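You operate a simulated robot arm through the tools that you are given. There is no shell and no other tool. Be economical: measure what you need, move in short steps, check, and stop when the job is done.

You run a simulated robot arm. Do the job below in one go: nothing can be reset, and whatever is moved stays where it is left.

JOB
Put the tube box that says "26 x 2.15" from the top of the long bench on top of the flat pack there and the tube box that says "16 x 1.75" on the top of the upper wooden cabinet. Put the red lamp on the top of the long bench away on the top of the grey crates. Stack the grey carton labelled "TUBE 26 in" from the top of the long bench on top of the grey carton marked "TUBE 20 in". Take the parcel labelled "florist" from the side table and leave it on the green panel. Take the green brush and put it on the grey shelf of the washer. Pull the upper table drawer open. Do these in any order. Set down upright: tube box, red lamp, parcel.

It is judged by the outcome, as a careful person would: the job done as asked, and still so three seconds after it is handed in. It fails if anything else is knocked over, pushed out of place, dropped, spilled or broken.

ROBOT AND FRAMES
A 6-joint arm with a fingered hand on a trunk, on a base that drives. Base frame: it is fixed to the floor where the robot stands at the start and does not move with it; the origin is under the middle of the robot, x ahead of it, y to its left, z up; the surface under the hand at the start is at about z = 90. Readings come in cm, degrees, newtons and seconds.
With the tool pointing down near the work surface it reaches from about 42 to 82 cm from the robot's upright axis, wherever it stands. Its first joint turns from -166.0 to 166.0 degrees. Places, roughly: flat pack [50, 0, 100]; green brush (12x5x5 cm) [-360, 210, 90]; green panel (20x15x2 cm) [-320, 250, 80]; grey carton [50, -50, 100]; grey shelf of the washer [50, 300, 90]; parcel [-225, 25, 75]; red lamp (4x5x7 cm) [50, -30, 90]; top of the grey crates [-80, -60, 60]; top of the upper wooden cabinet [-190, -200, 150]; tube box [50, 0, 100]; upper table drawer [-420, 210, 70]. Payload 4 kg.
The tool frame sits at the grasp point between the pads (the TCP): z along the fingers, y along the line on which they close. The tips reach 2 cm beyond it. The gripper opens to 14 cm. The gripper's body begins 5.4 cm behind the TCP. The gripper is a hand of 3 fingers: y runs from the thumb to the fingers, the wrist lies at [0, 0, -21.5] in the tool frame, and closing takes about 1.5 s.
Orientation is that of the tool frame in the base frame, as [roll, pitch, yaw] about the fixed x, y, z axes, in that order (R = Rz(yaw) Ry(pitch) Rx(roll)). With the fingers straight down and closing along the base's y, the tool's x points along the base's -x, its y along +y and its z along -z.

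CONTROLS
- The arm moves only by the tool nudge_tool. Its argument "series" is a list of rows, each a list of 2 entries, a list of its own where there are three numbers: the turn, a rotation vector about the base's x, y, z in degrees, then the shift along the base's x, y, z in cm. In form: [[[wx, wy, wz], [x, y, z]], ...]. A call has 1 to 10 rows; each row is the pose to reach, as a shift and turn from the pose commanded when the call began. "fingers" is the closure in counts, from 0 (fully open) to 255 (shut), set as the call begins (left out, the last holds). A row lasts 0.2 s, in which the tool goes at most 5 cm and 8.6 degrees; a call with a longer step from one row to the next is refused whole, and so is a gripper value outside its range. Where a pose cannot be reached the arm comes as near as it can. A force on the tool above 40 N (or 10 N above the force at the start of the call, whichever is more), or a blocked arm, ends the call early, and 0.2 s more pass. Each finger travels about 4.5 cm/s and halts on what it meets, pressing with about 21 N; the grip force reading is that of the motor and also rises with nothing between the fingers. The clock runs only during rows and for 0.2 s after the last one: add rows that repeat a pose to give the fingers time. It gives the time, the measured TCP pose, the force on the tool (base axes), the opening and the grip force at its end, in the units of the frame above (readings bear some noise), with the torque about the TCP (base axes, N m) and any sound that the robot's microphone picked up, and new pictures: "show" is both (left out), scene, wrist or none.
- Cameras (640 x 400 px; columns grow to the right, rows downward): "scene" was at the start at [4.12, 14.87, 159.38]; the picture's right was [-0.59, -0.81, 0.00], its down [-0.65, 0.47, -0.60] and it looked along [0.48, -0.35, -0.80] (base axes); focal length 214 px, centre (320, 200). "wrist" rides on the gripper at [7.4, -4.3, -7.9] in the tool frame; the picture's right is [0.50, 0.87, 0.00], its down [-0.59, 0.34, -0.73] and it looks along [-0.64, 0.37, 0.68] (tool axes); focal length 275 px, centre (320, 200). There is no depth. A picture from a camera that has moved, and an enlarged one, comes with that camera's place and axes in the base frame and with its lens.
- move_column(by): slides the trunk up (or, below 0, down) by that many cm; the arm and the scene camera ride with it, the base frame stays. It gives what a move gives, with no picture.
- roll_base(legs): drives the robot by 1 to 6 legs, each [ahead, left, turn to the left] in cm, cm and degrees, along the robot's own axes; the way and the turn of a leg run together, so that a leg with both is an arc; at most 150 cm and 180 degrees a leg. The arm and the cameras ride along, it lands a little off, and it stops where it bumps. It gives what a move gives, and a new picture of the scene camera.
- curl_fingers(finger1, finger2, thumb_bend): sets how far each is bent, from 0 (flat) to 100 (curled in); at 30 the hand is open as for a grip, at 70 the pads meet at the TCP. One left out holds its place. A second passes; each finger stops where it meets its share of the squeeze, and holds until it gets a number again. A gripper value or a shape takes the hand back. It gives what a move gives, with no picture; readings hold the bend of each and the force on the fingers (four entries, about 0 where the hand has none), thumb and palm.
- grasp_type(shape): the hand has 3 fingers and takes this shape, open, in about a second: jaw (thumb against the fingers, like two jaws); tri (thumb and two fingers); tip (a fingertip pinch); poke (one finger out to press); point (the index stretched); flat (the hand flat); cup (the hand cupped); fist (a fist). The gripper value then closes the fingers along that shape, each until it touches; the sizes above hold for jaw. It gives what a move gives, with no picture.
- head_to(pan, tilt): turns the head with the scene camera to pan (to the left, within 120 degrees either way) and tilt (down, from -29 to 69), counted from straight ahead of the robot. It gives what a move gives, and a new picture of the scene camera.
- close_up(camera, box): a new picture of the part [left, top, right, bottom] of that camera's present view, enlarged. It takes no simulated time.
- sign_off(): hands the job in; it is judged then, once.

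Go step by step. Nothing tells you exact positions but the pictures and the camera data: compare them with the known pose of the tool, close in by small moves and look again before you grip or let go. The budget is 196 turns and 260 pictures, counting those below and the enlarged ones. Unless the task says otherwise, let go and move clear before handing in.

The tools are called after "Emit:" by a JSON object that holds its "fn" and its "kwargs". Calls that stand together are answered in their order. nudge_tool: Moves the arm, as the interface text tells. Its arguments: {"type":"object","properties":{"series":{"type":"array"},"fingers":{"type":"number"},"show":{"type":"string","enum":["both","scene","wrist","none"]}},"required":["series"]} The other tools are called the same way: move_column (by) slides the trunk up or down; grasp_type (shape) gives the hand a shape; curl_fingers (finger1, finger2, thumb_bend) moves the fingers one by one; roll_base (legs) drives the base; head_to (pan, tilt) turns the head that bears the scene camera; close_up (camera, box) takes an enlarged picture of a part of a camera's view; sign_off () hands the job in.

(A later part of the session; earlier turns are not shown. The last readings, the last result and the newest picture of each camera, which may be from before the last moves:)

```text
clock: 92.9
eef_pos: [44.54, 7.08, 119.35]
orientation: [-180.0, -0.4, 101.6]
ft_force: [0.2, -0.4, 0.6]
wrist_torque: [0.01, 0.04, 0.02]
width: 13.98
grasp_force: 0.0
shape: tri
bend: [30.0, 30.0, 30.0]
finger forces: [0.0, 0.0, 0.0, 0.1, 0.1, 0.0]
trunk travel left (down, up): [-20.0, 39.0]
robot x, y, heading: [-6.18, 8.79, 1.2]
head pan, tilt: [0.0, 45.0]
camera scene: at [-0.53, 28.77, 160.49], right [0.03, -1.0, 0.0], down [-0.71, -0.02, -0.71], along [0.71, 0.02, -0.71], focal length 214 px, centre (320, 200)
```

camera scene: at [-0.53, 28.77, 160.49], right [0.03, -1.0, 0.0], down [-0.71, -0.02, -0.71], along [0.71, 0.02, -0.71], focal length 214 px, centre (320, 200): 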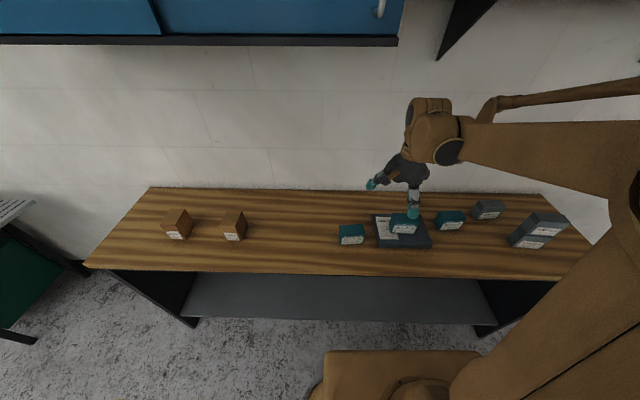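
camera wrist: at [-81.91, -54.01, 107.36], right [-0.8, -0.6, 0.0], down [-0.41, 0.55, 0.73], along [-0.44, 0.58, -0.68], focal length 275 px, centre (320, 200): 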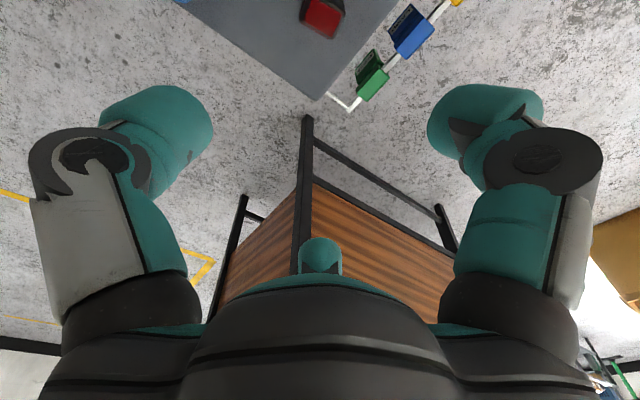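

I'll move above the 16x1.75 box while turning so that the thumb faces its end.

Emit:
{"fn": "nudge_tool", "kwargs": {"series": [[[0, 0, 7.8], [0.4, 1.2, 0]], [[0, 0, 15.6], [0.8, 2.4, 0]], [[0, 0, 23.4], [1.2, 3.6, 0]], [[0, 0, 31.2], [1.6, 4.8, 0]], [[0, 0, 39], [2, 6, 0]], [[0, 0, 46.8], [2.4, 7.2, -2]], [[0, 0, 54.6], [2.8, 8.4, -4]], [[0, 0, 62.4], [3.2, 9.6, -6]], [[0, 0, 70.2], [3.6, 10.8, -8]], [[0, 0, 78], [3.9, 11.8, -9]]], "show": "wrist"}}

Emit:
{"fn": "close_up", "kwargs": {"camera": "wrist", "box": [220, 0, 420, 125]}}

Emit:
{"fn": "close_up", "kwargs": {"camera": "scene", "box": [300, 190, 440, 270]}}

```text
clock: 95.1
eef_pos: [48.39, 19.01, 110.02]
orientation: [-179.9, -0.4, 179.6]
ft_force: [0.3, 0.1, -0.4]
wrist_torque: [0.03, -0.03, 0.02]
width: 13.99
grasp_force: 0.2
shape: tri
bend: [30.0, 30.0, 30.0]
finger forces: [0.1, 0.0, 0.1, 0.1, 0.0, 0.0]
trunk travel left (down, up): [-20.0, 39.0]
robot x, y, heading: [-6.63, 9.15, 1.4]
head pan, tilt: [0.0, 45.0]
camera wrist: at [41.06, 14.98, 117.9], right [-0.49, 0.87, 0.0], down [0.6, 0.34, 0.73], along [0.63, 0.36, -0.68], focal length 275 px, centre (320, 200)
```

wrist: 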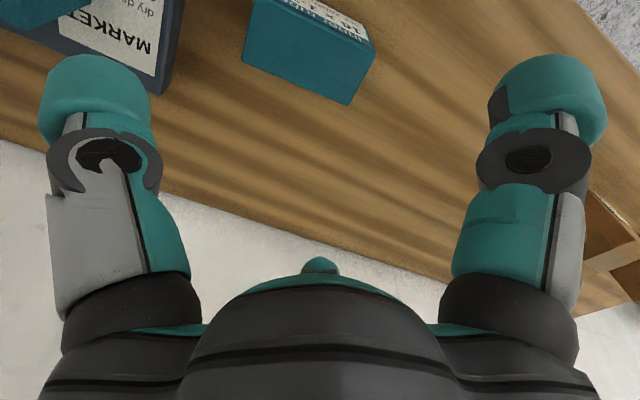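

```text
3.20 times, centred on (320, 62) of wrist
camera zoom: at [41.06, 14.98, 117.9], right [-0.49, 0.87, 0.0], down [0.6, 0.34, 0.73], along [0.63, 0.36, -0.68], focal length 881 px, centre (320, 640)
```

zoom: 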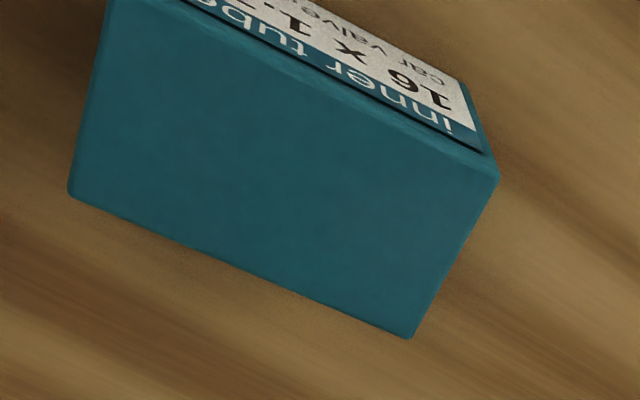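

```text
4.57 times, centred on (370, 230) of scene
camera zoom: at [-0.51, 28.79, 160.5], right [0.03, -1.0, 0.0], down [-0.71, -0.02, -0.71], along [0.71, 0.02, -0.71], focal length 980 px, centre (91, 63)
```

zoom: 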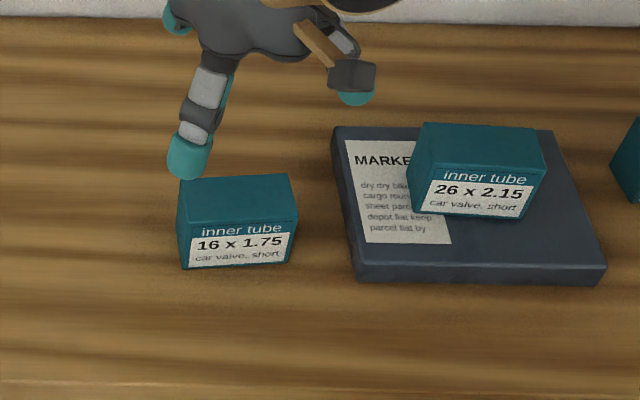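

The box's centre is at (48.0, 17.9), turned about 6°. I'll align, descend and grip.

Emit:
{"fn": "nudge_tool", "kwargs": {"series": [[[0, 0, 6], [-0.4, -0.8, -3.5]], [[0, 0, 6], [-0.4, -0.8, -8]], [[0, 0, 6], [-0.4, -0.8, -12]], [[0, 0, 6], [-0.4, -0.8, -15]], [[0, 0, 6], [-0.4, -0.8, -16.3]], [[0, 0, 6], [-0.4, -0.8, -16.3]]], "show": "wrist"}}

Emit:
{"fn": "nudge_tool", "kwargs": {"series": [[[0, 0, 0], [0, 0, 0]], [[0, 0, 0], [0, 0, 0]], [[0, 0, 0], [0, 0, 0]], [[0, 0, 0], [0, 0, 0]], [[0, 0, 0], [0, 0, 0]], [[0, 0, 0], [0, 0, 0]], [[0, 0, 0], [0, 0, 0]], [[0, 0, 0], [0, 0, 0]], [[0, 0, 0], [0, 0, 0]]], "fingers": 255, "show": "wrist"}}

Emit:
{"fn": "close_up", "kwargs": {"camera": "scene", "box": [300, 190, 440, 270]}}

```text
clock: 96.5
eef_pos: [48.25, 18.09, 94.2]
orientation: [-180.0, -0.4, -174.5]
ft_force: [1.1, 0.4, 0.2]
wrist_torque: [0.03, 0.01, 0.02]
width: 13.99
grasp_force: 0.2
shape: tri
bend: [30.0, 30.0, 30.0]
finger forces: [0.0, 0.0, 0.1, 0.0, 0.0, 0.0]
trunk travel left (down, up): [-20.0, 39.0]
robot x, y, heading: [-6.22, 9.45, 1.2]
head pan, tilt: [0.0, 45.0]
camera wrist: at [41.32, 13.35, 102.11], right [-0.58, 0.81, 0.0], down [0.56, 0.4, 0.73], along [0.59, 0.43, -0.68], focal length 275 px, centre (320, 200)
```

wrist: 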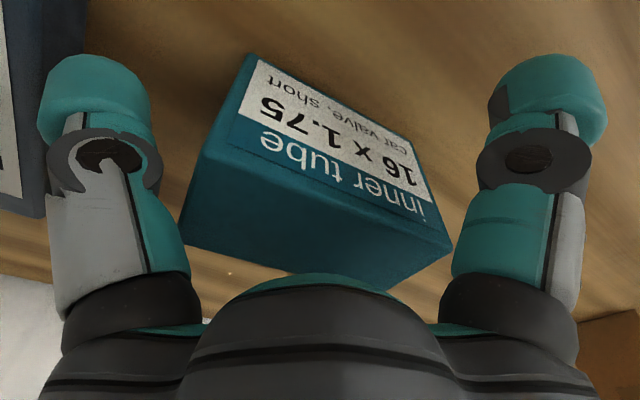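

```text
clock: 98.5
eef_pos: [48.17, 18.22, 94.19]
orientation: [-179.9, -0.4, -174.4]
ft_force: [0.1, 0.6, -0.5]
wrist_torque: [0.01, 0.0, 0.01]
width: 6.74
grasp_force: 20.8
shape: tri
bend: [39.0, 43.0, 28.0]
finger forces: [17.0, 17.0, 0.1, 0.0, 18.2, 0.0]
trunk travel left (down, up): [-20.0, 39.0]
robot x, y, heading: [-6.18, 9.27, 1.4]
head pan, tilt: [0.0, 45.0]
camera wrist: at [41.34, 13.35, 102.12], right [-0.58, 0.81, 0.0], down [0.56, 0.4, 0.73], along [0.59, 0.43, -0.68], focal length 275 px, centre (320, 200)
```

wrist: 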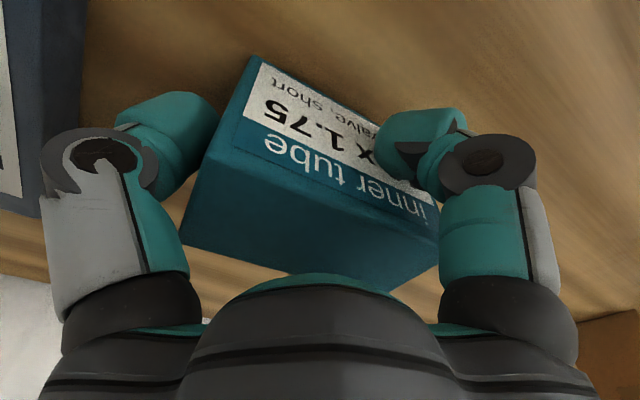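

```text
4.57 times, centred on (370, 230) of scene
camera zoom: at [-0.5, 28.77, 160.5], right [0.03, -1.0, 0.0], down [-0.71, -0.02, -0.71], along [0.71, 0.02, -0.71], focal length 980 px, centre (91, 63)
```

zoom: 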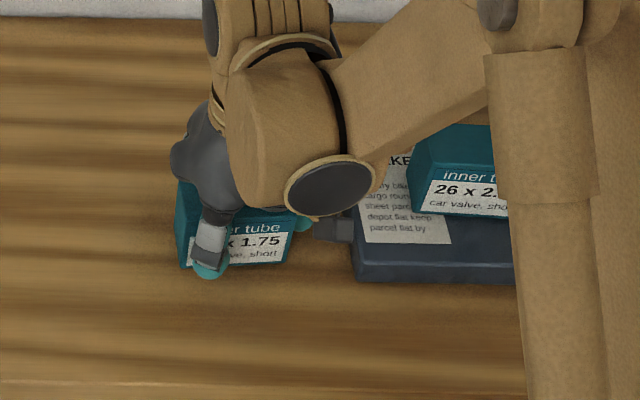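

The box is gripped evenly. I'll lift it, then drive around the crates with the arm facing the bench side, going south then west.

Emit:
{"fn": "nudge_tool", "kwargs": {"series": [[[0, 0, 0], [0, 0, 2]], [[0, 0, 0], [0, 0, 6]], [[0, 0, 0], [0, 0, 10.5]], [[0, 0, 0], [0, 0, 15]], [[0, 0, 0], [0, 0, 19.5]], [[0, 0, 0], [-2, 0, 21]], [[0, 0, 0], [-2, 0, 21]]], "show": "wrist"}}

Emit:
{"fn": "head_to", "kwargs": {"pan": -90, "tilt": 35}}

Emit:
{"fn": "roll_base", "kwargs": {"legs": [[-12, 0, -1], [0, -145, 0]]}}

```text
clock: 100.1
eef_pos: [45.91, 18.09, 114.99]
orientation: [179.9, -0.5, -174.4]
ft_force: [0.0, -0.5, -2.8]
wrist_torque: [0.0, 0.01, 0.01]
width: 6.71
grasp_force: 20.9
shape: tri
bend: [39.0, 43.0, 28.0]
finger forces: [17.2, 17.2, 0.0, 0.0, 18.0, 0.0]
trunk travel left (down, up): [-20.0, 39.0]
robot x, y, heading: [-6.23, 9.19, 1.2]
head pan, tilt: [0.0, 45.0]
camera wrist: at [39.18, 13.27, 122.85], right [-0.58, 0.81, 0.0], down [0.56, 0.4, 0.73], along [0.59, 0.43, -0.68], focal length 275 px, centre (320, 200)
```

wrist: 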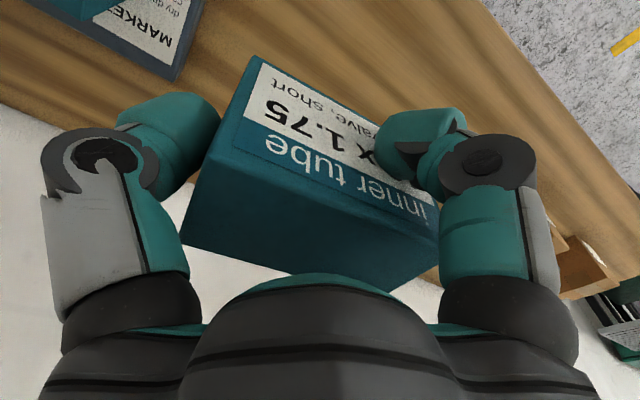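

```text
clock: 101.8
eef_pos: [46.12, 18.04, 114.96]
orientation: [-180.0, -0.4, -174.6]
ft_force: [0.0, -0.2, -2.0]
wrist_torque: [0.01, -0.01, -0.03]
width: 6.7
grasp_force: 21.0
shape: tri
bend: [39.0, 43.0, 28.0]
finger forces: [17.2, 17.2, 0.1, 0.0, 17.9, 0.1]
trunk travel left (down, up): [-20.0, 39.0]
robot x, y, heading: [-6.26, 9.36, 1.2]
head pan, tilt: [-90.0, 35.0]
camera scene: at [-8.41, 19.76, 161.98], right [-1.0, -0.03, 0.0], down [-0.01, 0.57, -0.82], along [0.02, -0.82, -0.57], focal length 214 px, centre (320, 200)
```

scene: 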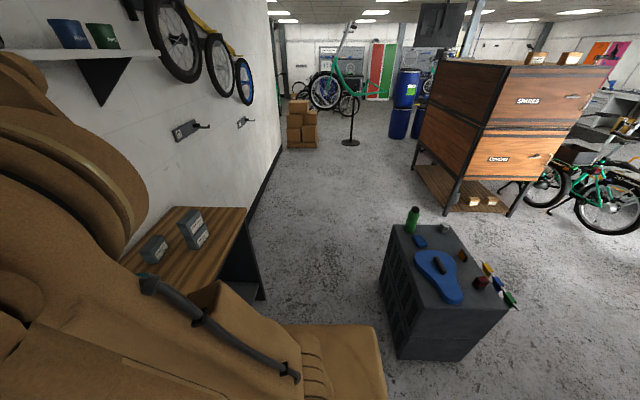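

```text
clock: 109.7
eef_pos: [35.1, -126.06, 114.91]
orientation: [-180.0, -0.4, -175.5]
ft_force: [-0.2, -0.1, -1.4]
wrist_torque: [-0.03, -0.01, 0.02]
width: 6.71
grasp_force: 20.9
shape: tri
bend: [39.0, 43.0, 28.0]
finger forces: [17.1, 17.2, 0.0, 0.0, 17.9, 0.1]
trunk travel left (down, up): [-20.0, 39.0]
robot x, y, heading: [-17.22, -133.93, 0.5]
head pan, tilt: [-90.0, 35.0]
camera scene: at [-19.26, -123.42, 161.99], right [-1.0, -0.01, 0.0], down [0.0, 0.57, -0.82], along [0.01, -0.82, -0.57], focal length 214 px, centre (320, 200)
```

scene: 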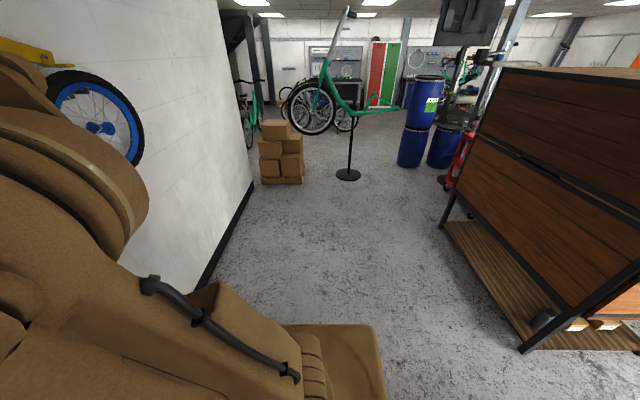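

The route is clear. I'll go west along y≈−134, then slightly north in front of the cabinet's drawer face.

Emit:
{"fn": "roll_base", "kwargs": {"legs": [[-120, 0, 0], [-50, 20, 0], [0, 0, -90]]}}

Emit:
{"fn": "move_column", "kwargs": {"by": 39}}

Emit:
{"fn": "head_to", "kwargs": {"pan": 0, "tilt": 40}}

```text
clock: 122.5
eef_pos: [-184.44, -169.21, 115.02]
orientation: [180.0, -0.4, 93.7]
ft_force: [-0.7, 0.1, -2.2]
wrist_torque: [0.02, 0.02, -0.01]
width: 6.67
grasp_force: 20.9
shape: tri
bend: [40.0, 43.0, 29.0]
finger forces: [16.8, 17.0, 0.0, 0.0, 17.8, 0.0]
trunk travel left (down, up): [-20.0, 39.0]
robot x, y, heading: [-191.51, -116.66, -90.8]
head pan, tilt: [-90.0, 35.0]
camera scene: at [-181.1, -114.53, 161.98], right [0.01, 1.0, 0.0], down [0.57, 0.0, -0.82], along [-0.82, 0.01, -0.57], focal length 214 px, centre (320, 200)
```

scene: 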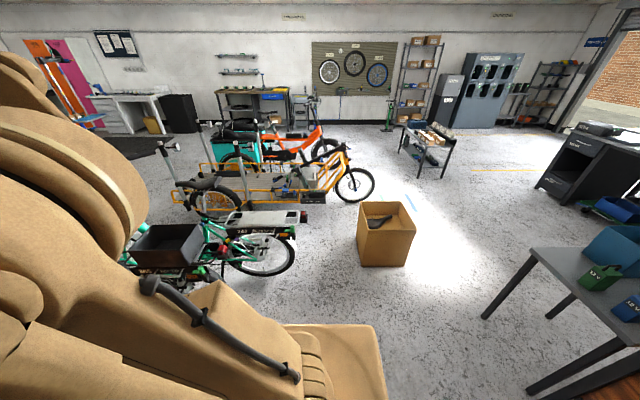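

```text
clock: 126.3
eef_pos: [-184.49, -169.3, 153.95]
orientation: [-180.0, -0.4, 93.7]
ft_force: [-0.8, 0.7, -1.5]
wrist_torque: [0.02, 0.0, -0.04]
width: 6.69
grasp_force: 20.9
shape: tri
bend: [40.0, 43.0, 29.0]
finger forces: [16.8, 17.0, 0.1, 0.0, 17.8, 0.0]
trunk travel left (down, up): [-59.0, 0.0]
robot x, y, heading: [-191.45, -116.68, -90.5]
head pan, tilt: [-90.0, 35.0]
```

```text
clock: 128.0
eef_pos: [-184.47, -169.25, 153.91]
orientation: [180.0, -0.4, 93.7]
ft_force: [-0.1, 0.1, -2.5]
wrist_torque: [-0.02, 0.02, 0.02]
width: 6.65
grasp_force: 21.1
shape: tri
bend: [40.0, 43.0, 29.0]
finger forces: [16.8, 17.0, 0.0, 0.0, 17.8, 0.1]
trunk travel left (down, up): [-59.0, 0.0]
robot x, y, heading: [-191.66, -116.47, -90.2]
head pan, tilt: [0.0, 40.0]
camera scene: at [-172.35, -123.11, 200.22], right [-1.0, 0.01, 0.0], down [0.01, 0.64, -0.77], along [-0.01, -0.77, -0.64], focal length 214 px, centre (320, 200)
```

scene: 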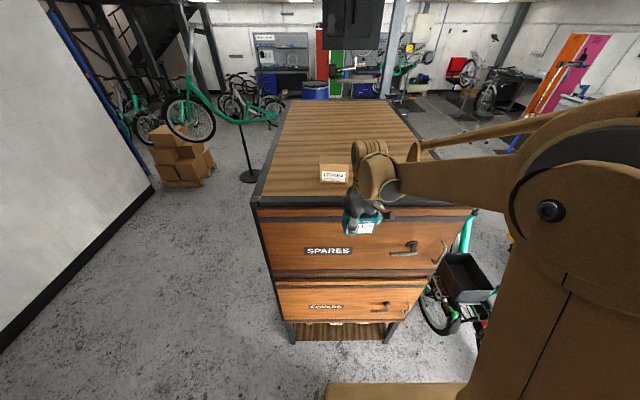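

I see the cabinet top (front edge y≈−184) with one cardboard box at about (−178, −198) and another likely behind the hand. I'll raise the hand for clearance and look again.

Emit:
{"fn": "nudge_tool", "kwargs": {"series": [[[0, 0, 0], [0, 0, 4.5]], [[0, 0, 0], [3, 0, 9]], [[0, 0, 0], [7, 0, 12]], [[0, 0, 0], [11.5, 0, 13]], [[0, 0, 0], [16, 0, 13]], [[0, 0, 0], [20, 0, 13]], [[0, 0, 0], [20, 0, 13]]], "show": "scene"}}

Emit:
{"fn": "close_up", "kwargs": {"camera": "scene", "box": [240, 90, 460, 230]}}

```text
refused: row 2 steps farther than a row can; nothing moved
```

```text
2.86 times, centred on (350, 160) of scene
camera zoom: at [-172.35, -123.11, 200.22], right [-1.0, 0.01, 0.0], down [0.01, 0.64, -0.77], along [-0.01, -0.77, -0.64], focal length 613 px, centre (234, 314)
```

zoom: 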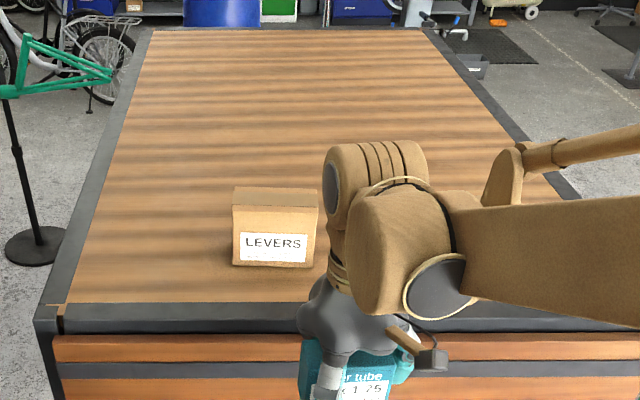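

The free zone left of the "LEVERS" box, around (−161, −197), suits. I'll raise the hand first, then drive a bit closer.

Emit:
{"fn": "nudge_tool", "kwargs": {"series": [[[0, 0, 0], [0, 0, 4.5]], [[0, 0, 0], [0, 0, 9]], [[0, 0, 0], [2, 0, 13]], [[0, 0, 0], [5, 0, 16]], [[0, 0, 0], [8, 0, 16]], [[0, 0, 0], [12, 0, 16]], [[0, 0, 0], [12, 0, 16]]], "show": "none"}}

Emit:
{"fn": "roll_base", "kwargs": {"legs": [[18, 10, 0]]}}

```text
clock: 129.6
eef_pos: [-172.61, -169.25, 170.02]
orientation: [179.9, -0.4, 93.5]
ft_force: [-0.2, 0.1, -2.4]
wrist_torque: [-0.02, -0.01, 0.02]
width: 6.66
grasp_force: 20.9
shape: tri
bend: [40.0, 43.0, 29.0]
finger forces: [16.8, 17.1, 0.0, 0.0, 17.9, 0.0]
trunk travel left (down, up): [-59.0, 0.0]
robot x, y, heading: [-191.51, -116.87, -90.8]
head pan, tilt: [0.0, 40.0]
```

```text
clock: 131.2
eef_pos: [-162.4, -187.68, 170.04]
orientation: [180.0, -0.4, 93.9]
ft_force: [-0.8, -1.3, -2.5]
wrist_torque: [0.01, 0.0, 0.01]
width: 6.65
grasp_force: 21.1
shape: tri
bend: [40.0, 43.0, 29.0]
finger forces: [16.8, 17.1, 0.0, 0.0, 17.8, 0.1]
trunk travel left (down, up): [-59.0, 0.0]
robot x, y, heading: [-181.13, -135.21, -90.1]
head pan, tilt: [0.0, 40.0]
camera scene: at [-162.27, -141.48, 200.22], right [-1.0, 0.0, 0.0], down [0.0, 0.64, -0.77], along [0.0, -0.77, -0.64], focal length 214 px, centre (320, 200)
```

scene: 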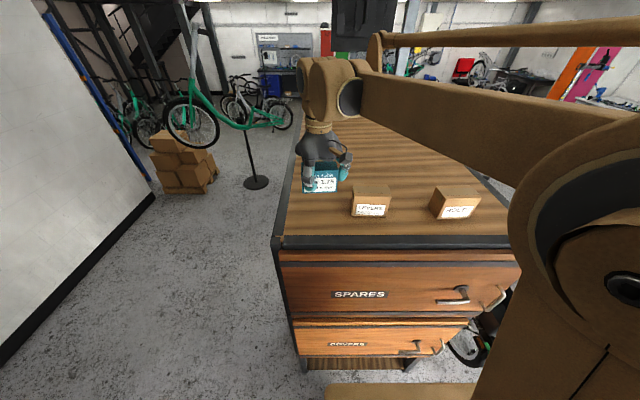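

Now I'll move over the spot and come down partway.

Emit:
{"fn": "nudge_tool", "kwargs": {"series": [[[0, 0, 0], [0.6, -4, 0]], [[0, 0, 0], [1.2, -8, 0]], [[0, 0, 0], [1.9, -10.3, 0]], [[0, 0, 0], [1.9, -10.3, -4]], [[0, 0, 0], [1.9, -10.3, -8]], [[0, 0, 0], [1.9, -10.3, -12]], [[0, 0, 0], [1.9, -10.3, -12]]], "show": "both"}}

Emit:
{"fn": "close_up", "kwargs": {"camera": "scene", "box": [250, 130, 410, 240]}}

```text
clock: 132.8
eef_pos: [-160.27, -198.05, 157.94]
orientation: [179.9, -0.5, 93.7]
ft_force: [0.6, -0.4, -2.2]
wrist_torque: [-0.02, 0.0, 0.01]
width: 6.66
grasp_force: 20.7
shape: tri
bend: [40.0, 43.0, 29.0]
finger forces: [16.9, 17.1, 0.1, 0.0, 17.4, 0.0]
trunk travel left (down, up): [-59.0, 0.0]
robot x, y, heading: [-181.44, -135.15, -90.5]
head pan, tilt: [0.0, 40.0]
camera scene: at [-162.28, -141.41, 200.23], right [-1.0, 0.0, 0.0], down [0.0, 0.64, -0.77], along [0.0, -0.77, -0.64], focal length 214 px, centre (320, 200)
camera wrist: at [-164.98, -190.83, 165.83], right [0.83, 0.56, 0.0], down [0.38, -0.57, 0.73], along [0.41, -0.61, -0.68], focal length 275 px, centre (320, 200)
```

scene: 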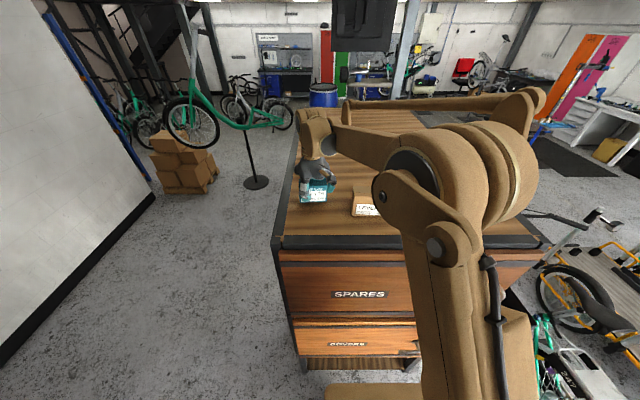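
wrist: 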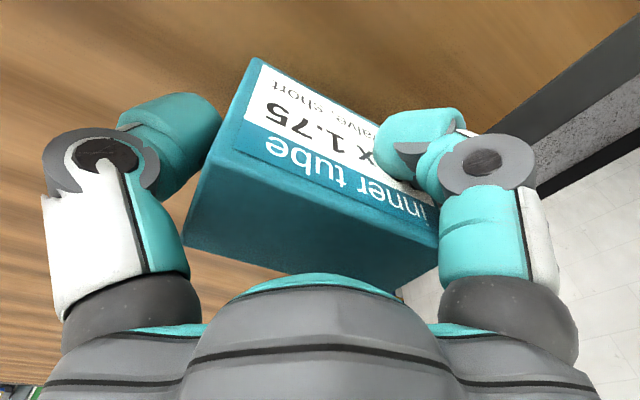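

```text
3.64 times, centred on (330, 185) of scene
camera zoom: at [-162.28, -141.41, 200.23], right [-1.0, 0.0, 0.0], down [0.0, 0.64, -0.77], along [0.0, -0.77, -0.64], focal length 780 px, centre (284, 254)
```

zoom: 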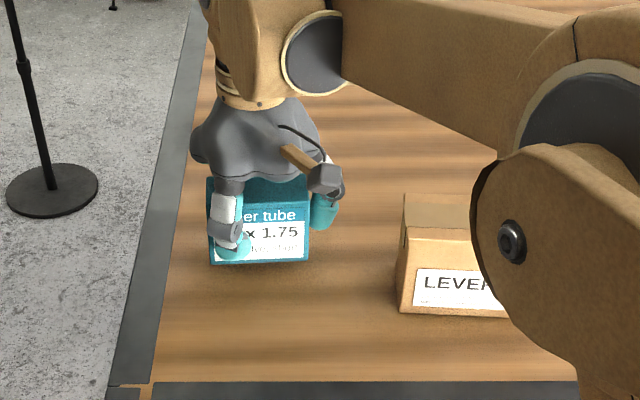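

The box is clear of LEVERS and inside the edge. I'll shift 1 cm inward and lower to contact.

Emit:
{"fn": "nudge_tool", "kwargs": {"series": [[[0, 0, 0], [-1, 0, -1]], [[0, 0, 0], [-1, 0, -2]], [[0, 0, 0], [-1, 0, -2.8]], [[0, 0, 0], [-1, 0, -3.3]], [[0, 0, 0], [-1, 0, -3.6]], [[0, 0, 0], [-1, 0, -3.9]], [[0, 0, 0], [-1, 0, -4.2]]], "show": "none"}}

Emit:
{"fn": "close_up", "kwargs": {"camera": "scene", "box": [250, 130, 410, 240]}}

```text
clock: 133.6
eef_pos: [-161.61, -197.98, 155.62]
orientation: [-179.8, -0.2, 93.7]
ft_force: [-2.2, -4.3, 29.2]
wrist_torque: [-0.07, 0.02, -0.01]
width: 6.63
grasp_force: 21.2
shape: tri
bend: [40.0, 42.0, 29.0]
finger forces: [21.8, 25.3, 0.0, 0.1, 18.9, 0.1]
trunk travel left (down, up): [-59.0, 0.0]
robot x, y, heading: [-181.38, -135.23, -90.2]
head pan, tilt: [0.0, 40.0]
stopped in row 4: the force on the tool passed its limit at 41 N (the readings are from after the stop); the commanded pose is now the measured one
```

```text
3.64 times, centred on (330, 185) of scene
camera zoom: at [-162.42, -141.21, 200.27], right [-1.0, 0.01, 0.0], down [0.0, 0.64, -0.77], along [0.0, -0.77, -0.64], focal length 780 px, centre (284, 254)
```

zoom: 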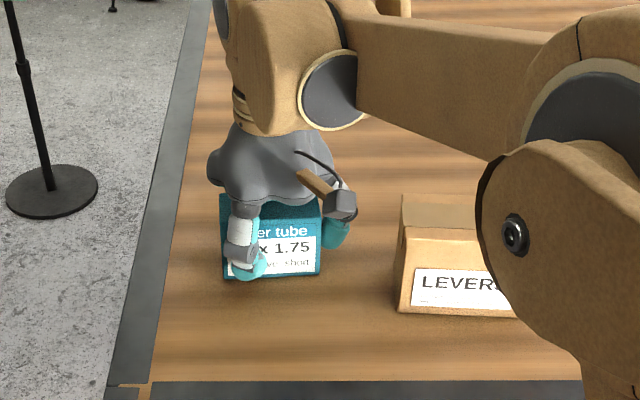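

Contact. I'll ease up and release partially, then rise.

Emit:
{"fn": "nudge_tool", "kwargs": {"series": [[[0, 0, 0], [0, 0, 0.25]], [[0, 0, 0], [0, 0, 0.25]]], "show": "none"}}

Emit:
{"fn": "nudge_tool", "kwargs": {"series": [[[0, 0, 0], [0, 0, 0]], [[0, 0, 0], [0, 0, 0]], [[0, 0, 0], [0, 0, 0]], [[0, 0, 0], [0, 0, 0]], [[0, 0, 0], [0, 0, 0]], [[0, 0, 0], [0, 0, 0]], [[0, 0, 0], [0, 0, 0]]], "fingers": 0, "show": "wrist"}}

```text
clock: 134.2
eef_pos: [-161.75, -197.97, 155.73]
orientation: [180.0, -0.3, 93.8]
ft_force: [-3.2, -2.1, 17.0]
wrist_torque: [-0.04, 0.01, -0.01]
width: 6.63
grasp_force: 21.0
shape: tri
bend: [40.0, 42.0, 29.0]
finger forces: [22.1, 23.5, 0.1, 0.0, 17.7, 0.0]
trunk travel left (down, up): [-59.0, 0.0]
robot x, y, heading: [-181.5, -135.23, -90.3]
head pan, tilt: [0.0, 40.0]
```

```text
clock: 135.8
eef_pos: [-161.56, -198.24, 155.67]
orientation: [-179.8, -0.3, 93.8]
ft_force: [0.2, -0.4, 0.9]
wrist_torque: [0.02, -0.01, -0.03]
width: 13.99
grasp_force: 0.0
shape: tri
bend: [30.0, 30.0, 30.0]
finger forces: [0.0, 0.0, 0.0, 0.0, 0.0, 0.0]
trunk travel left (down, up): [-59.0, 0.0]
robot x, y, heading: [-181.23, -135.21, -90.3]
head pan, tilt: [0.0, 40.0]
camera wrist: at [-166.22, -190.91, 163.52], right [0.83, 0.56, 0.0], down [0.38, -0.57, 0.73], along [0.41, -0.61, -0.68], focal length 275 px, centre (320, 200)
```

wrist: 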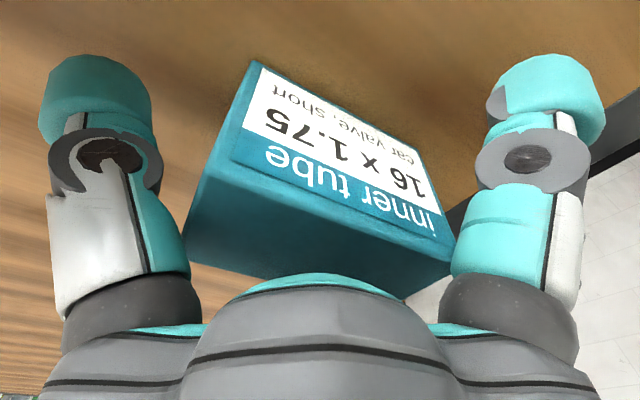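

Released and standing. I'll rise, back off from the cabinet, lower the trunk and look for the side table with the parcel.

Emit:
{"fn": "nudge_tool", "kwargs": {"series": [[[0, 0, 0], [0, 0, 4]], [[0, 0, 0], [0, 0, 8.5]], [[0, 0, 0], [0, 0, 13]], [[0, 0, 0], [0, 0, 17]], [[0, 0, 0], [-2, 4, 17]], [[0, 0, 0], [-5, 8, 17]], [[0, 0, 0], [-8, 12, 17]], [[0, 0, 0], [-8, 12, 17]]], "show": "scene"}}

Emit:
{"fn": "roll_base", "kwargs": {"legs": [[-60, 0, 0]]}}

Emit:
{"fn": "move_column", "kwargs": {"by": -39}}

Emit:
{"fn": "head_to", "kwargs": {"pan": -120, "tilt": 30}}

```text
clock: 137.6
eef_pos: [-169.72, -185.91, 172.56]
orientation: [-179.9, -0.4, 93.8]
ft_force: [-0.6, -0.3, -0.4]
wrist_torque: [0.0, 0.03, 0.01]
width: 14.0
grasp_force: 0.1
shape: tri
bend: [30.0, 30.0, 30.0]
finger forces: [0.0, 0.1, 0.0, 0.1, 0.0, 0.1]
trunk travel left (down, up): [-59.0, 0.0]
robot x, y, heading: [-181.54, -134.87, -90.5]
head pan, tilt: [0.0, 40.0]
camera scene: at [-162.19, -141.64, 200.21], right [-1.0, 0.01, 0.0], down [0.0, 0.64, -0.77], along [0.0, -0.77, -0.64], focal length 214 px, centre (320, 200)
```

scene: 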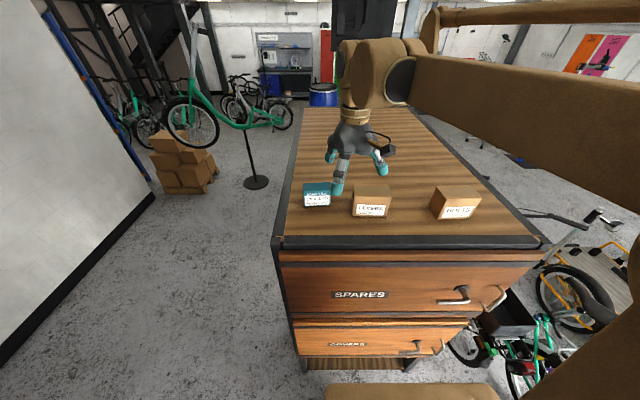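

```text
clock: 141.0
eef_pos: [-169.56, -125.68, 172.7]
orientation: [-179.9, -0.3, 93.3]
ft_force: [1.0, 0.7, -0.2]
wrist_torque: [0.02, 0.01, 0.0]
width: 14.01
grasp_force: 0.0
shape: tri
bend: [30.0, 30.0, 30.0]
finger forces: [0.0, 0.0, 0.0, 0.0, 0.1, 0.0]
trunk travel left (down, up): [-59.0, 0.0]
robot x, y, heading: [-180.72, -74.81, -90.8]
head pan, tilt: [0.0, 40.0]
camera scene: at [-161.77, -81.29, 200.22], right [-1.0, 0.01, 0.0], down [0.01, 0.64, -0.77], along [-0.01, -0.77, -0.64], focal length 214 px, centre (320, 200)
```

scene: 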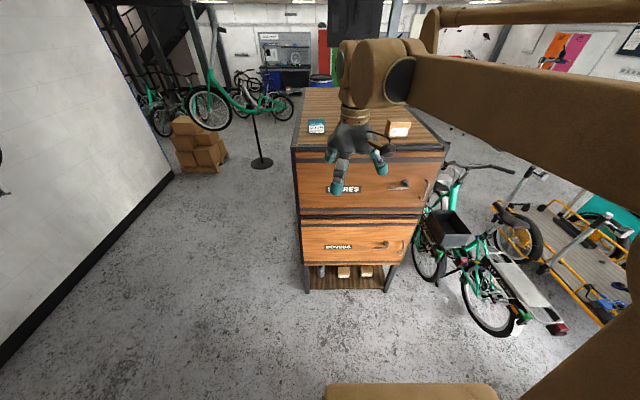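

```text
clock: 144.8
eef_pos: [-169.52, -125.54, 133.7]
orientation: [-179.9, -0.4, 93.3]
ft_force: [-0.3, 1.0, -0.2]
wrist_torque: [0.01, -0.01, 0.0]
width: 13.99
grasp_force: 0.0
shape: tri
bend: [30.0, 30.0, 30.0]
finger forces: [0.0, 0.0, 0.0, 0.1, 0.1, 0.0]
trunk travel left (down, up): [-20.0, 39.0]
robot x, y, heading: [-180.5, -74.8, -90.8]
head pan, tilt: [0.0, 40.0]
```

```text
clock: 146.8
eef_pos: [-169.58, -125.65, 133.63]
orientation: [-179.9, -0.2, 93.3]
ft_force: [-0.3, -0.1, 0.3]
wrist_torque: [0.0, 0.0, 0.02]
width: 14.01
grasp_force: 0.2
shape: tri
bend: [30.0, 30.0, 30.0]
finger forces: [0.0, 0.0, 0.0, 0.0, 0.0, 0.0]
trunk travel left (down, up): [-20.0, 39.0]
robot x, y, heading: [-180.79, -74.73, -90.7]
head pan, tilt: [-120.0, 30.0]
camera scene: at [-169.43, -68.15, 162.76], right [0.51, 0.86, 0.0], down [0.43, -0.26, -0.87], along [-0.74, 0.44, -0.5], focal length 214 px, centre (320, 200)
```

scene: 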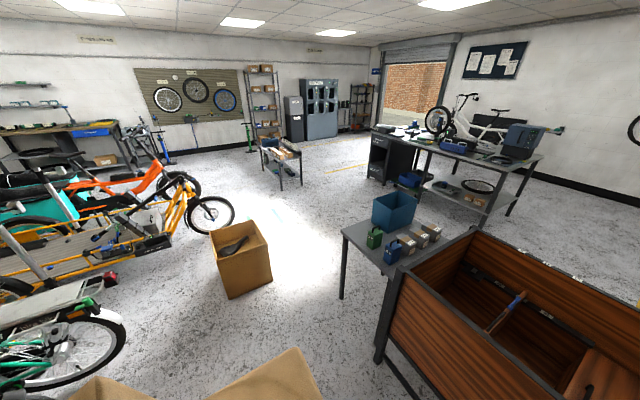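

The side table with small parcels, a blue bin and cans is visible. I'll zoom in.

Emit:
{"fn": "close_up", "kwargs": {"camera": "scene", "box": [330, 180, 490, 280]}}

Emit:
{"fn": "close_up", "kwargs": {"camera": "scene", "box": [360, 90, 580, 230]}}

```text
4.00 times, centred on (410, 230) of scene
camera zoom: at [-169.43, -68.15, 162.76], right [0.51, 0.86, 0.0], down [0.43, -0.26, -0.87], along [-0.74, 0.44, -0.5], focal length 858 px, centre (-40, 80)
```

zoom: 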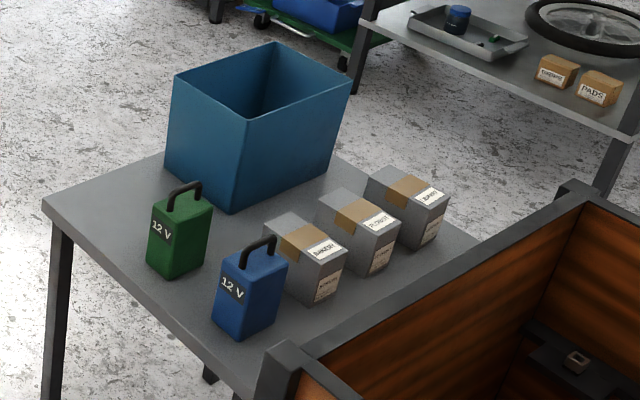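

```text
2.86 times, centred on (470, 160) of scene
camera zoom: at [-169.43, -68.15, 162.76], right [0.51, 0.86, 0.0], down [0.43, -0.26, -0.87], along [-0.74, 0.44, -0.5], focal length 613 px, centre (-109, 314)
```

zoom: 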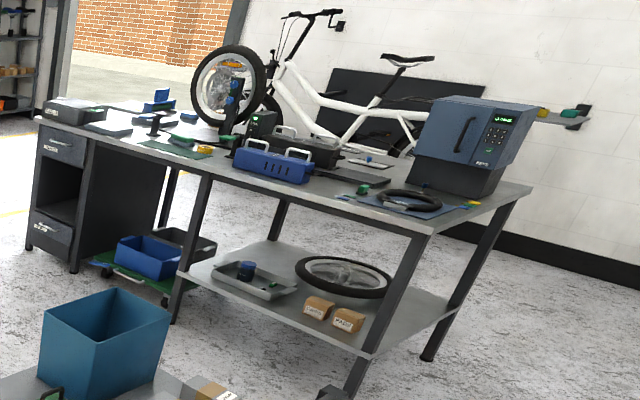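

The middle parcel (probably "florist") is at about (−224, 32), long along x, with about 5 cm gaps to its neighbours. I'll turn round, drive to the table's south side and look closely.

Emit:
{"fn": "roll_base", "kwargs": {"legs": [[0, 0, 90], [0, 0, 90], [34, 43, 0]]}}

Emit:
{"fn": "head_to", "kwargs": {"pan": -10, "tilt": 50}}

Emit:
{"fn": "close_up", "kwargs": {"camera": "scene", "box": [250, 130, 450, 255]}}

```text
clock: 157.7
eef_pos: [-237.11, 9.21, 133.64]
orientation: [-179.9, -0.3, -84.4]
ft_force: [0.0, -0.3, -0.4]
wrist_torque: [0.03, 0.02, 0.01]
width: 14.01
grasp_force: 0.1
shape: tri
bend: [30.0, 30.0, 30.0]
finger forces: [0.1, 0.1, 0.0, 0.1, 0.0, 0.1]
trunk travel left (down, up): [-20.0, 39.0]
robot x, y, heading: [-223.72, -41.12, 91.3]
head pan, tilt: [-120.0, 30.0]
camera scene: at [-234.7, -47.67, 162.76], right [-0.48, -0.88, 0.0], down [-0.44, 0.24, -0.87], along [0.76, -0.41, -0.5], focal length 214 px, centre (320, 200)
```

scene: 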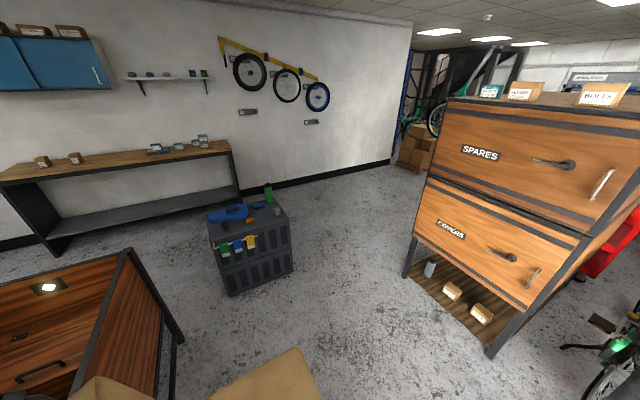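

```text
clock: 159.5
eef_pos: [-236.97, 9.07, 133.67]
orientation: [-179.8, -0.2, -84.5]
ft_force: [0.2, 0.7, 0.0]
wrist_torque: [0.02, 0.05, 0.01]
width: 14.0
grasp_force: 0.0
shape: tri
bend: [30.0, 30.0, 30.0]
finger forces: [0.1, 0.0, 0.0, 0.0, 0.0, 0.0]
trunk travel left (down, up): [-20.0, 39.0]
robot x, y, heading: [-223.87, -41.15, 91.4]
head pan, tilt: [-10.0, 50.0]
camera scene: at [-241.45, -35.8, 159.81], right [0.99, -0.15, 0.0], down [-0.11, -0.76, -0.64], along [0.1, 0.64, -0.77], focal length 214 px, centre (320, 200)
```

scene: 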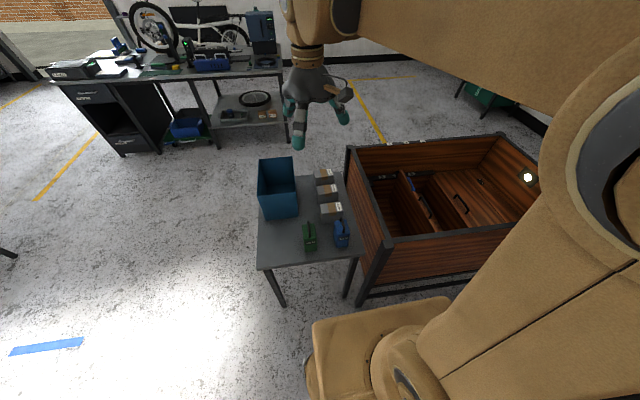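

```text
3.20 times, centred on (350, 192) of scene
camera zoom: at [-241.45, -35.8, 159.81], right [0.99, -0.15, 0.0], down [-0.11, -0.76, -0.64], along [0.1, 0.64, -0.77], focal length 686 px, centre (224, 224)
```

zoom: 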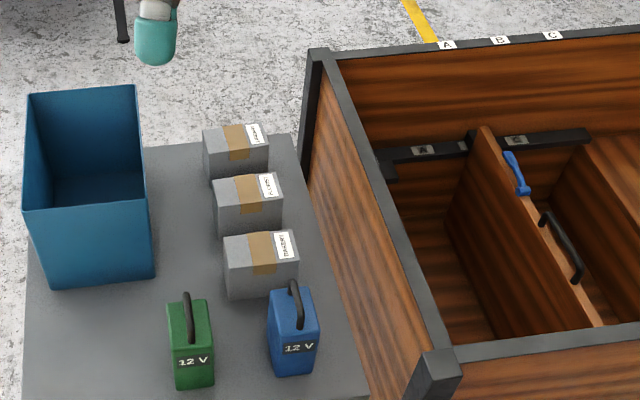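

The middle parcel is at about x −232..−222, y 31–38, z 75–82. I'll go over it and check with the wrist camera.

Emit:
{"fn": "nudge_tool", "kwargs": {"series": [[[0, 0, -2], [1.7, 4.4, 0]], [[0, 0, -4], [3.4, 8.8, 0]], [[0, 0, -5.5], [5.1, 13, 0]], [[0, 0, -5.5], [6.8, 17.3, 0]], [[0, 0, -5.5], [8.5, 21.5, 0]], [[0, 0, -5.5], [10, 25.6, 0]], [[0, 0, -5.5], [10, 25.6, 0]]], "show": "none"}}

Emit:
{"fn": "move_column", "kwargs": {"by": -18}}

Emit:
{"fn": "nudge_tool", "kwargs": {"series": [[[0, 0, 0], [0, 0, -4]], [[0, 0, 0], [0, 0, -8]], [[0, 0, 0], [0, 0, -12]], [[0, 0, 0], [0, 0, -12]]], "show": "both"}}

Emit:
{"fn": "close_up", "kwargs": {"camera": "wrist", "box": [200, 0, 440, 150]}}

```text
clock: 161.1
eef_pos: [-227.92, 32.45, 133.19]
orientation: [-179.8, -0.3, -89.9]
ft_force: [0.6, 0.3, 0.1]
wrist_torque: [-0.05, -0.03, 0.0]
width: 13.99
grasp_force: 0.1
shape: tri
bend: [30.0, 30.0, 30.0]
finger forces: [0.0, 0.1, 0.1, 0.0, 0.0, 0.1]
out of reach, approached as far as the arm can: row 6, 7
trunk travel left (down, up): [-20.0, 39.0]
robot x, y, heading: [-223.9, -41.35, 91.5]
head pan, tilt: [-10.0, 50.0]
```

```text
clock: 163.1
eef_pos: [-227.98, 32.32, 115.28]
orientation: [-179.8, -0.2, -89.9]
ft_force: [0.1, -0.7, 0.5]
wrist_torque: [-0.02, -0.02, 0.02]
width: 14.0
grasp_force: 0.0
shape: tri
bend: [30.0, 30.0, 30.0]
finger forces: [0.0, 0.1, 0.0, 0.1, 0.0, 0.0]
trunk travel left (down, up): [-2.0, 57.0]
robot x, y, heading: [-223.98, -41.33, 91.4]
head pan, tilt: [-10.0, 50.0]
```

```text
clock: 164.1
eef_pos: [-227.87, 32.18, 103.29]
orientation: [-179.9, -0.4, -89.9]
ft_force: [0.4, 0.7, -0.9]
wrist_torque: [0.0, 0.04, 0.02]
width: 14.01
grasp_force: 0.1
shape: tri
bend: [30.0, 30.0, 30.0]
finger forces: [0.1, 0.1, 0.0, 0.0, 0.1, 0.1]
trunk travel left (down, up): [-2.0, 57.0]
robot x, y, heading: [-223.85, -41.25, 91.6]
head pan, tilt: [-10.0, 50.0]
camera scene: at [-241.45, -35.78, 141.81], right [0.99, -0.15, 0.0], down [-0.11, -0.76, -0.64], along [0.09, 0.64, -0.77], focal length 214 px, centre (320, 200)
camera wrist: at [-223.53, 25.05, 111.32], right [-0.87, -0.5, 0.0], down [-0.34, 0.59, 0.73], along [-0.37, 0.63, -0.68], focal length 275 px, centre (320, 200)
```

scene: 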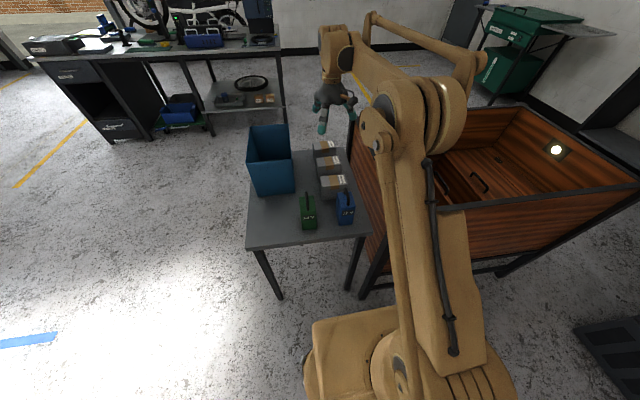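
wrist: 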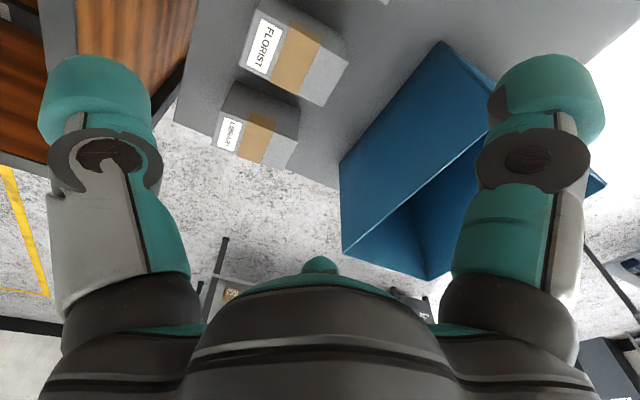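

```text
2.67 times, centred on (320, 75) of wrist
camera zoom: at [-223.53, 25.05, 111.32], right [-0.87, -0.5, 0.0], down [-0.34, 0.59, 0.73], along [-0.37, 0.63, -0.68], focal length 734 px, centre (320, 533)
```

zoom: 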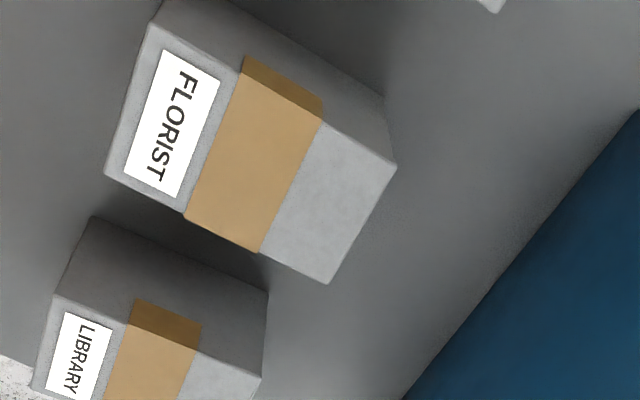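

The middle one is FLORIST; two-camera triangulation puts its centre near (−227.1, 36.6), top about z 80. I'll drive 7 cm closer and pre-curl the fingers a bit so they fit the gaps.

Emit:
{"fn": "roll_base", "kwargs": {"legs": [[7, 0, 0]]}}

Emit:
{"fn": "curl_fingers", "kwargs": {"finger1": 36, "finger2": 36, "thumb_bend": 30}}

Emit:
{"fn": "nudge_tool", "kwargs": {"series": [[[0, 0, 0], [0, -1, -3]], [[0, 0, 0], [0, -2, -6]], [[0, 0, 0], [0, -2.4, -8]], [[0, 0, 0], [0, -2.4, -8]]], "show": "both"}}

Emit:
{"fn": "close_up", "kwargs": {"camera": "scene", "box": [240, 90, 400, 230]}}

```text
clock: 165.2
eef_pos: [-228.28, 39.43, 103.4]
orientation: [-179.8, -0.3, -89.8]
ft_force: [-0.5, 0.4, 0.3]
wrist_torque: [0.0, -0.04, 0.05]
width: 13.98
grasp_force: 0.0
shape: tri
bend: [30.0, 30.0, 30.0]
finger forces: [0.0, 0.0, 0.1, 0.0, 0.0, 0.1]
trunk travel left (down, up): [-2.0, 57.0]
robot x, y, heading: [-223.85, -33.75, 91.8]
head pan, tilt: [-10.0, 50.0]
camera scene: at [-241.66, -28.54, 141.8], right [0.99, -0.15, 0.0], down [-0.11, -0.76, -0.64], along [0.09, 0.64, -0.77], focal length 214 px, centre (320, 200)
```

scene: 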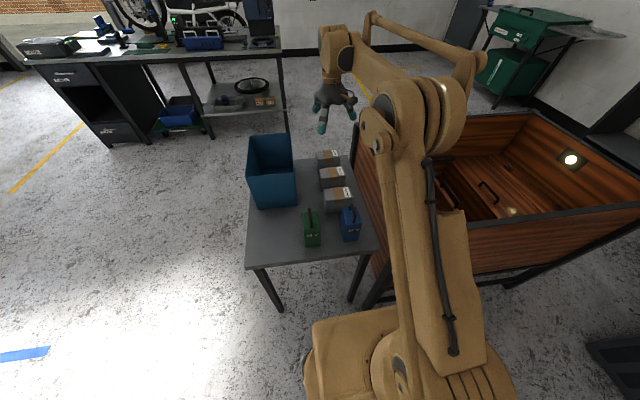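

```text
clock: 166.2
eef_pos: [-228.32, 39.42, 103.44]
orientation: [-179.8, -0.3, -89.8]
ft_force: [0.1, 0.1, -0.3]
wrist_torque: [0.02, 0.02, -0.01]
width: 11.57
grasp_force: 0.1
shape: fingers
bend: [36.0, 36.0, 30.0]
finger forces: [0.0, 0.0, 0.0, 0.1, 0.1, 0.0]
trunk travel left (down, up): [-2.0, 57.0]
robot x, y, heading: [-223.79, -33.79, 91.8]
head pan, tilt: [-10.0, 50.0]
```

```text
clock: 167.2
eef_pos: [-228.14, 37.08, 95.43]
orientation: [-179.9, -0.3, -89.7]
ft_force: [0.0, 0.1, -0.3]
wrist_torque: [0.0, 0.02, -0.03]
width: 11.59
grasp_force: 0.1
shape: fingers
bend: [36.0, 36.0, 30.0]
finger forces: [0.0, 0.0, 0.0, 0.0, 0.1, 0.1]
trunk travel left (down, up): [-2.0, 57.0]
robot x, y, heading: [-223.91, -33.97, 91.6]
head pan, tilt: [-10.0, 50.0]
camera scene: at [-241.66, -28.62, 141.81], right [0.99, -0.15, 0.0], down [-0.11, -0.76, -0.64], along [0.09, 0.64, -0.77], focal length 214 px, centre (320, 200)
camera wrist: at [-223.85, 29.97, 103.35], right [-0.86, -0.5, 0.0], down [-0.34, 0.59, 0.73], along [-0.37, 0.63, -0.68], focal length 275 px, centre (320, 200)
```

scene: 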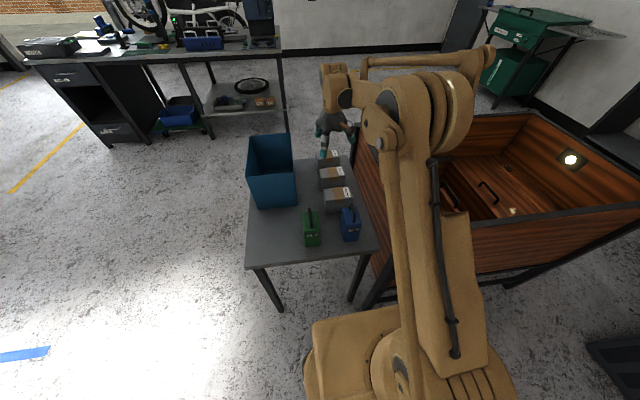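
wrist: 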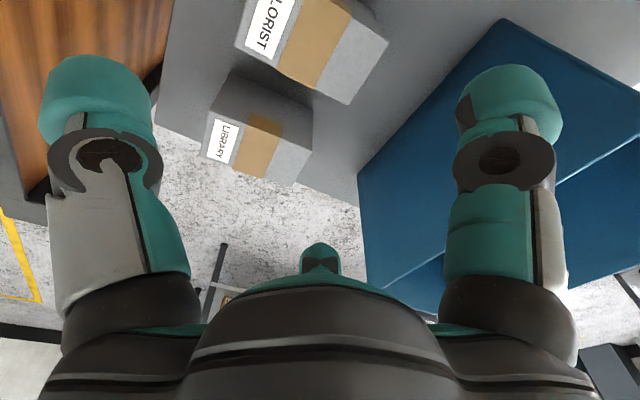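

```text
2.86 times, centred on (320, 160) of scene
camera zoom: at [-241.66, -28.62, 141.81], right [0.99, -0.15, 0.0], down [-0.11, -0.76, -0.64], along [0.09, 0.64, -0.77], focal length 613 px, centre (320, 314)
```

zoom: 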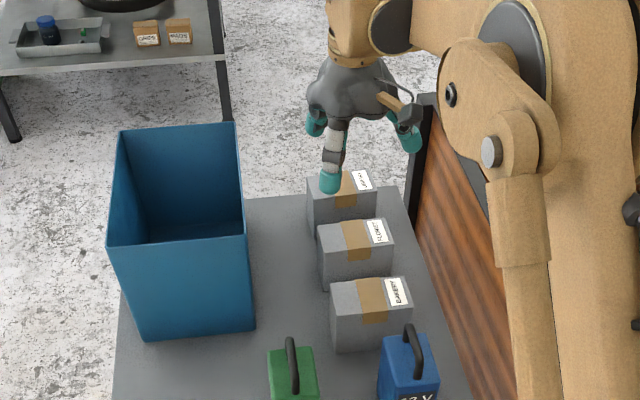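

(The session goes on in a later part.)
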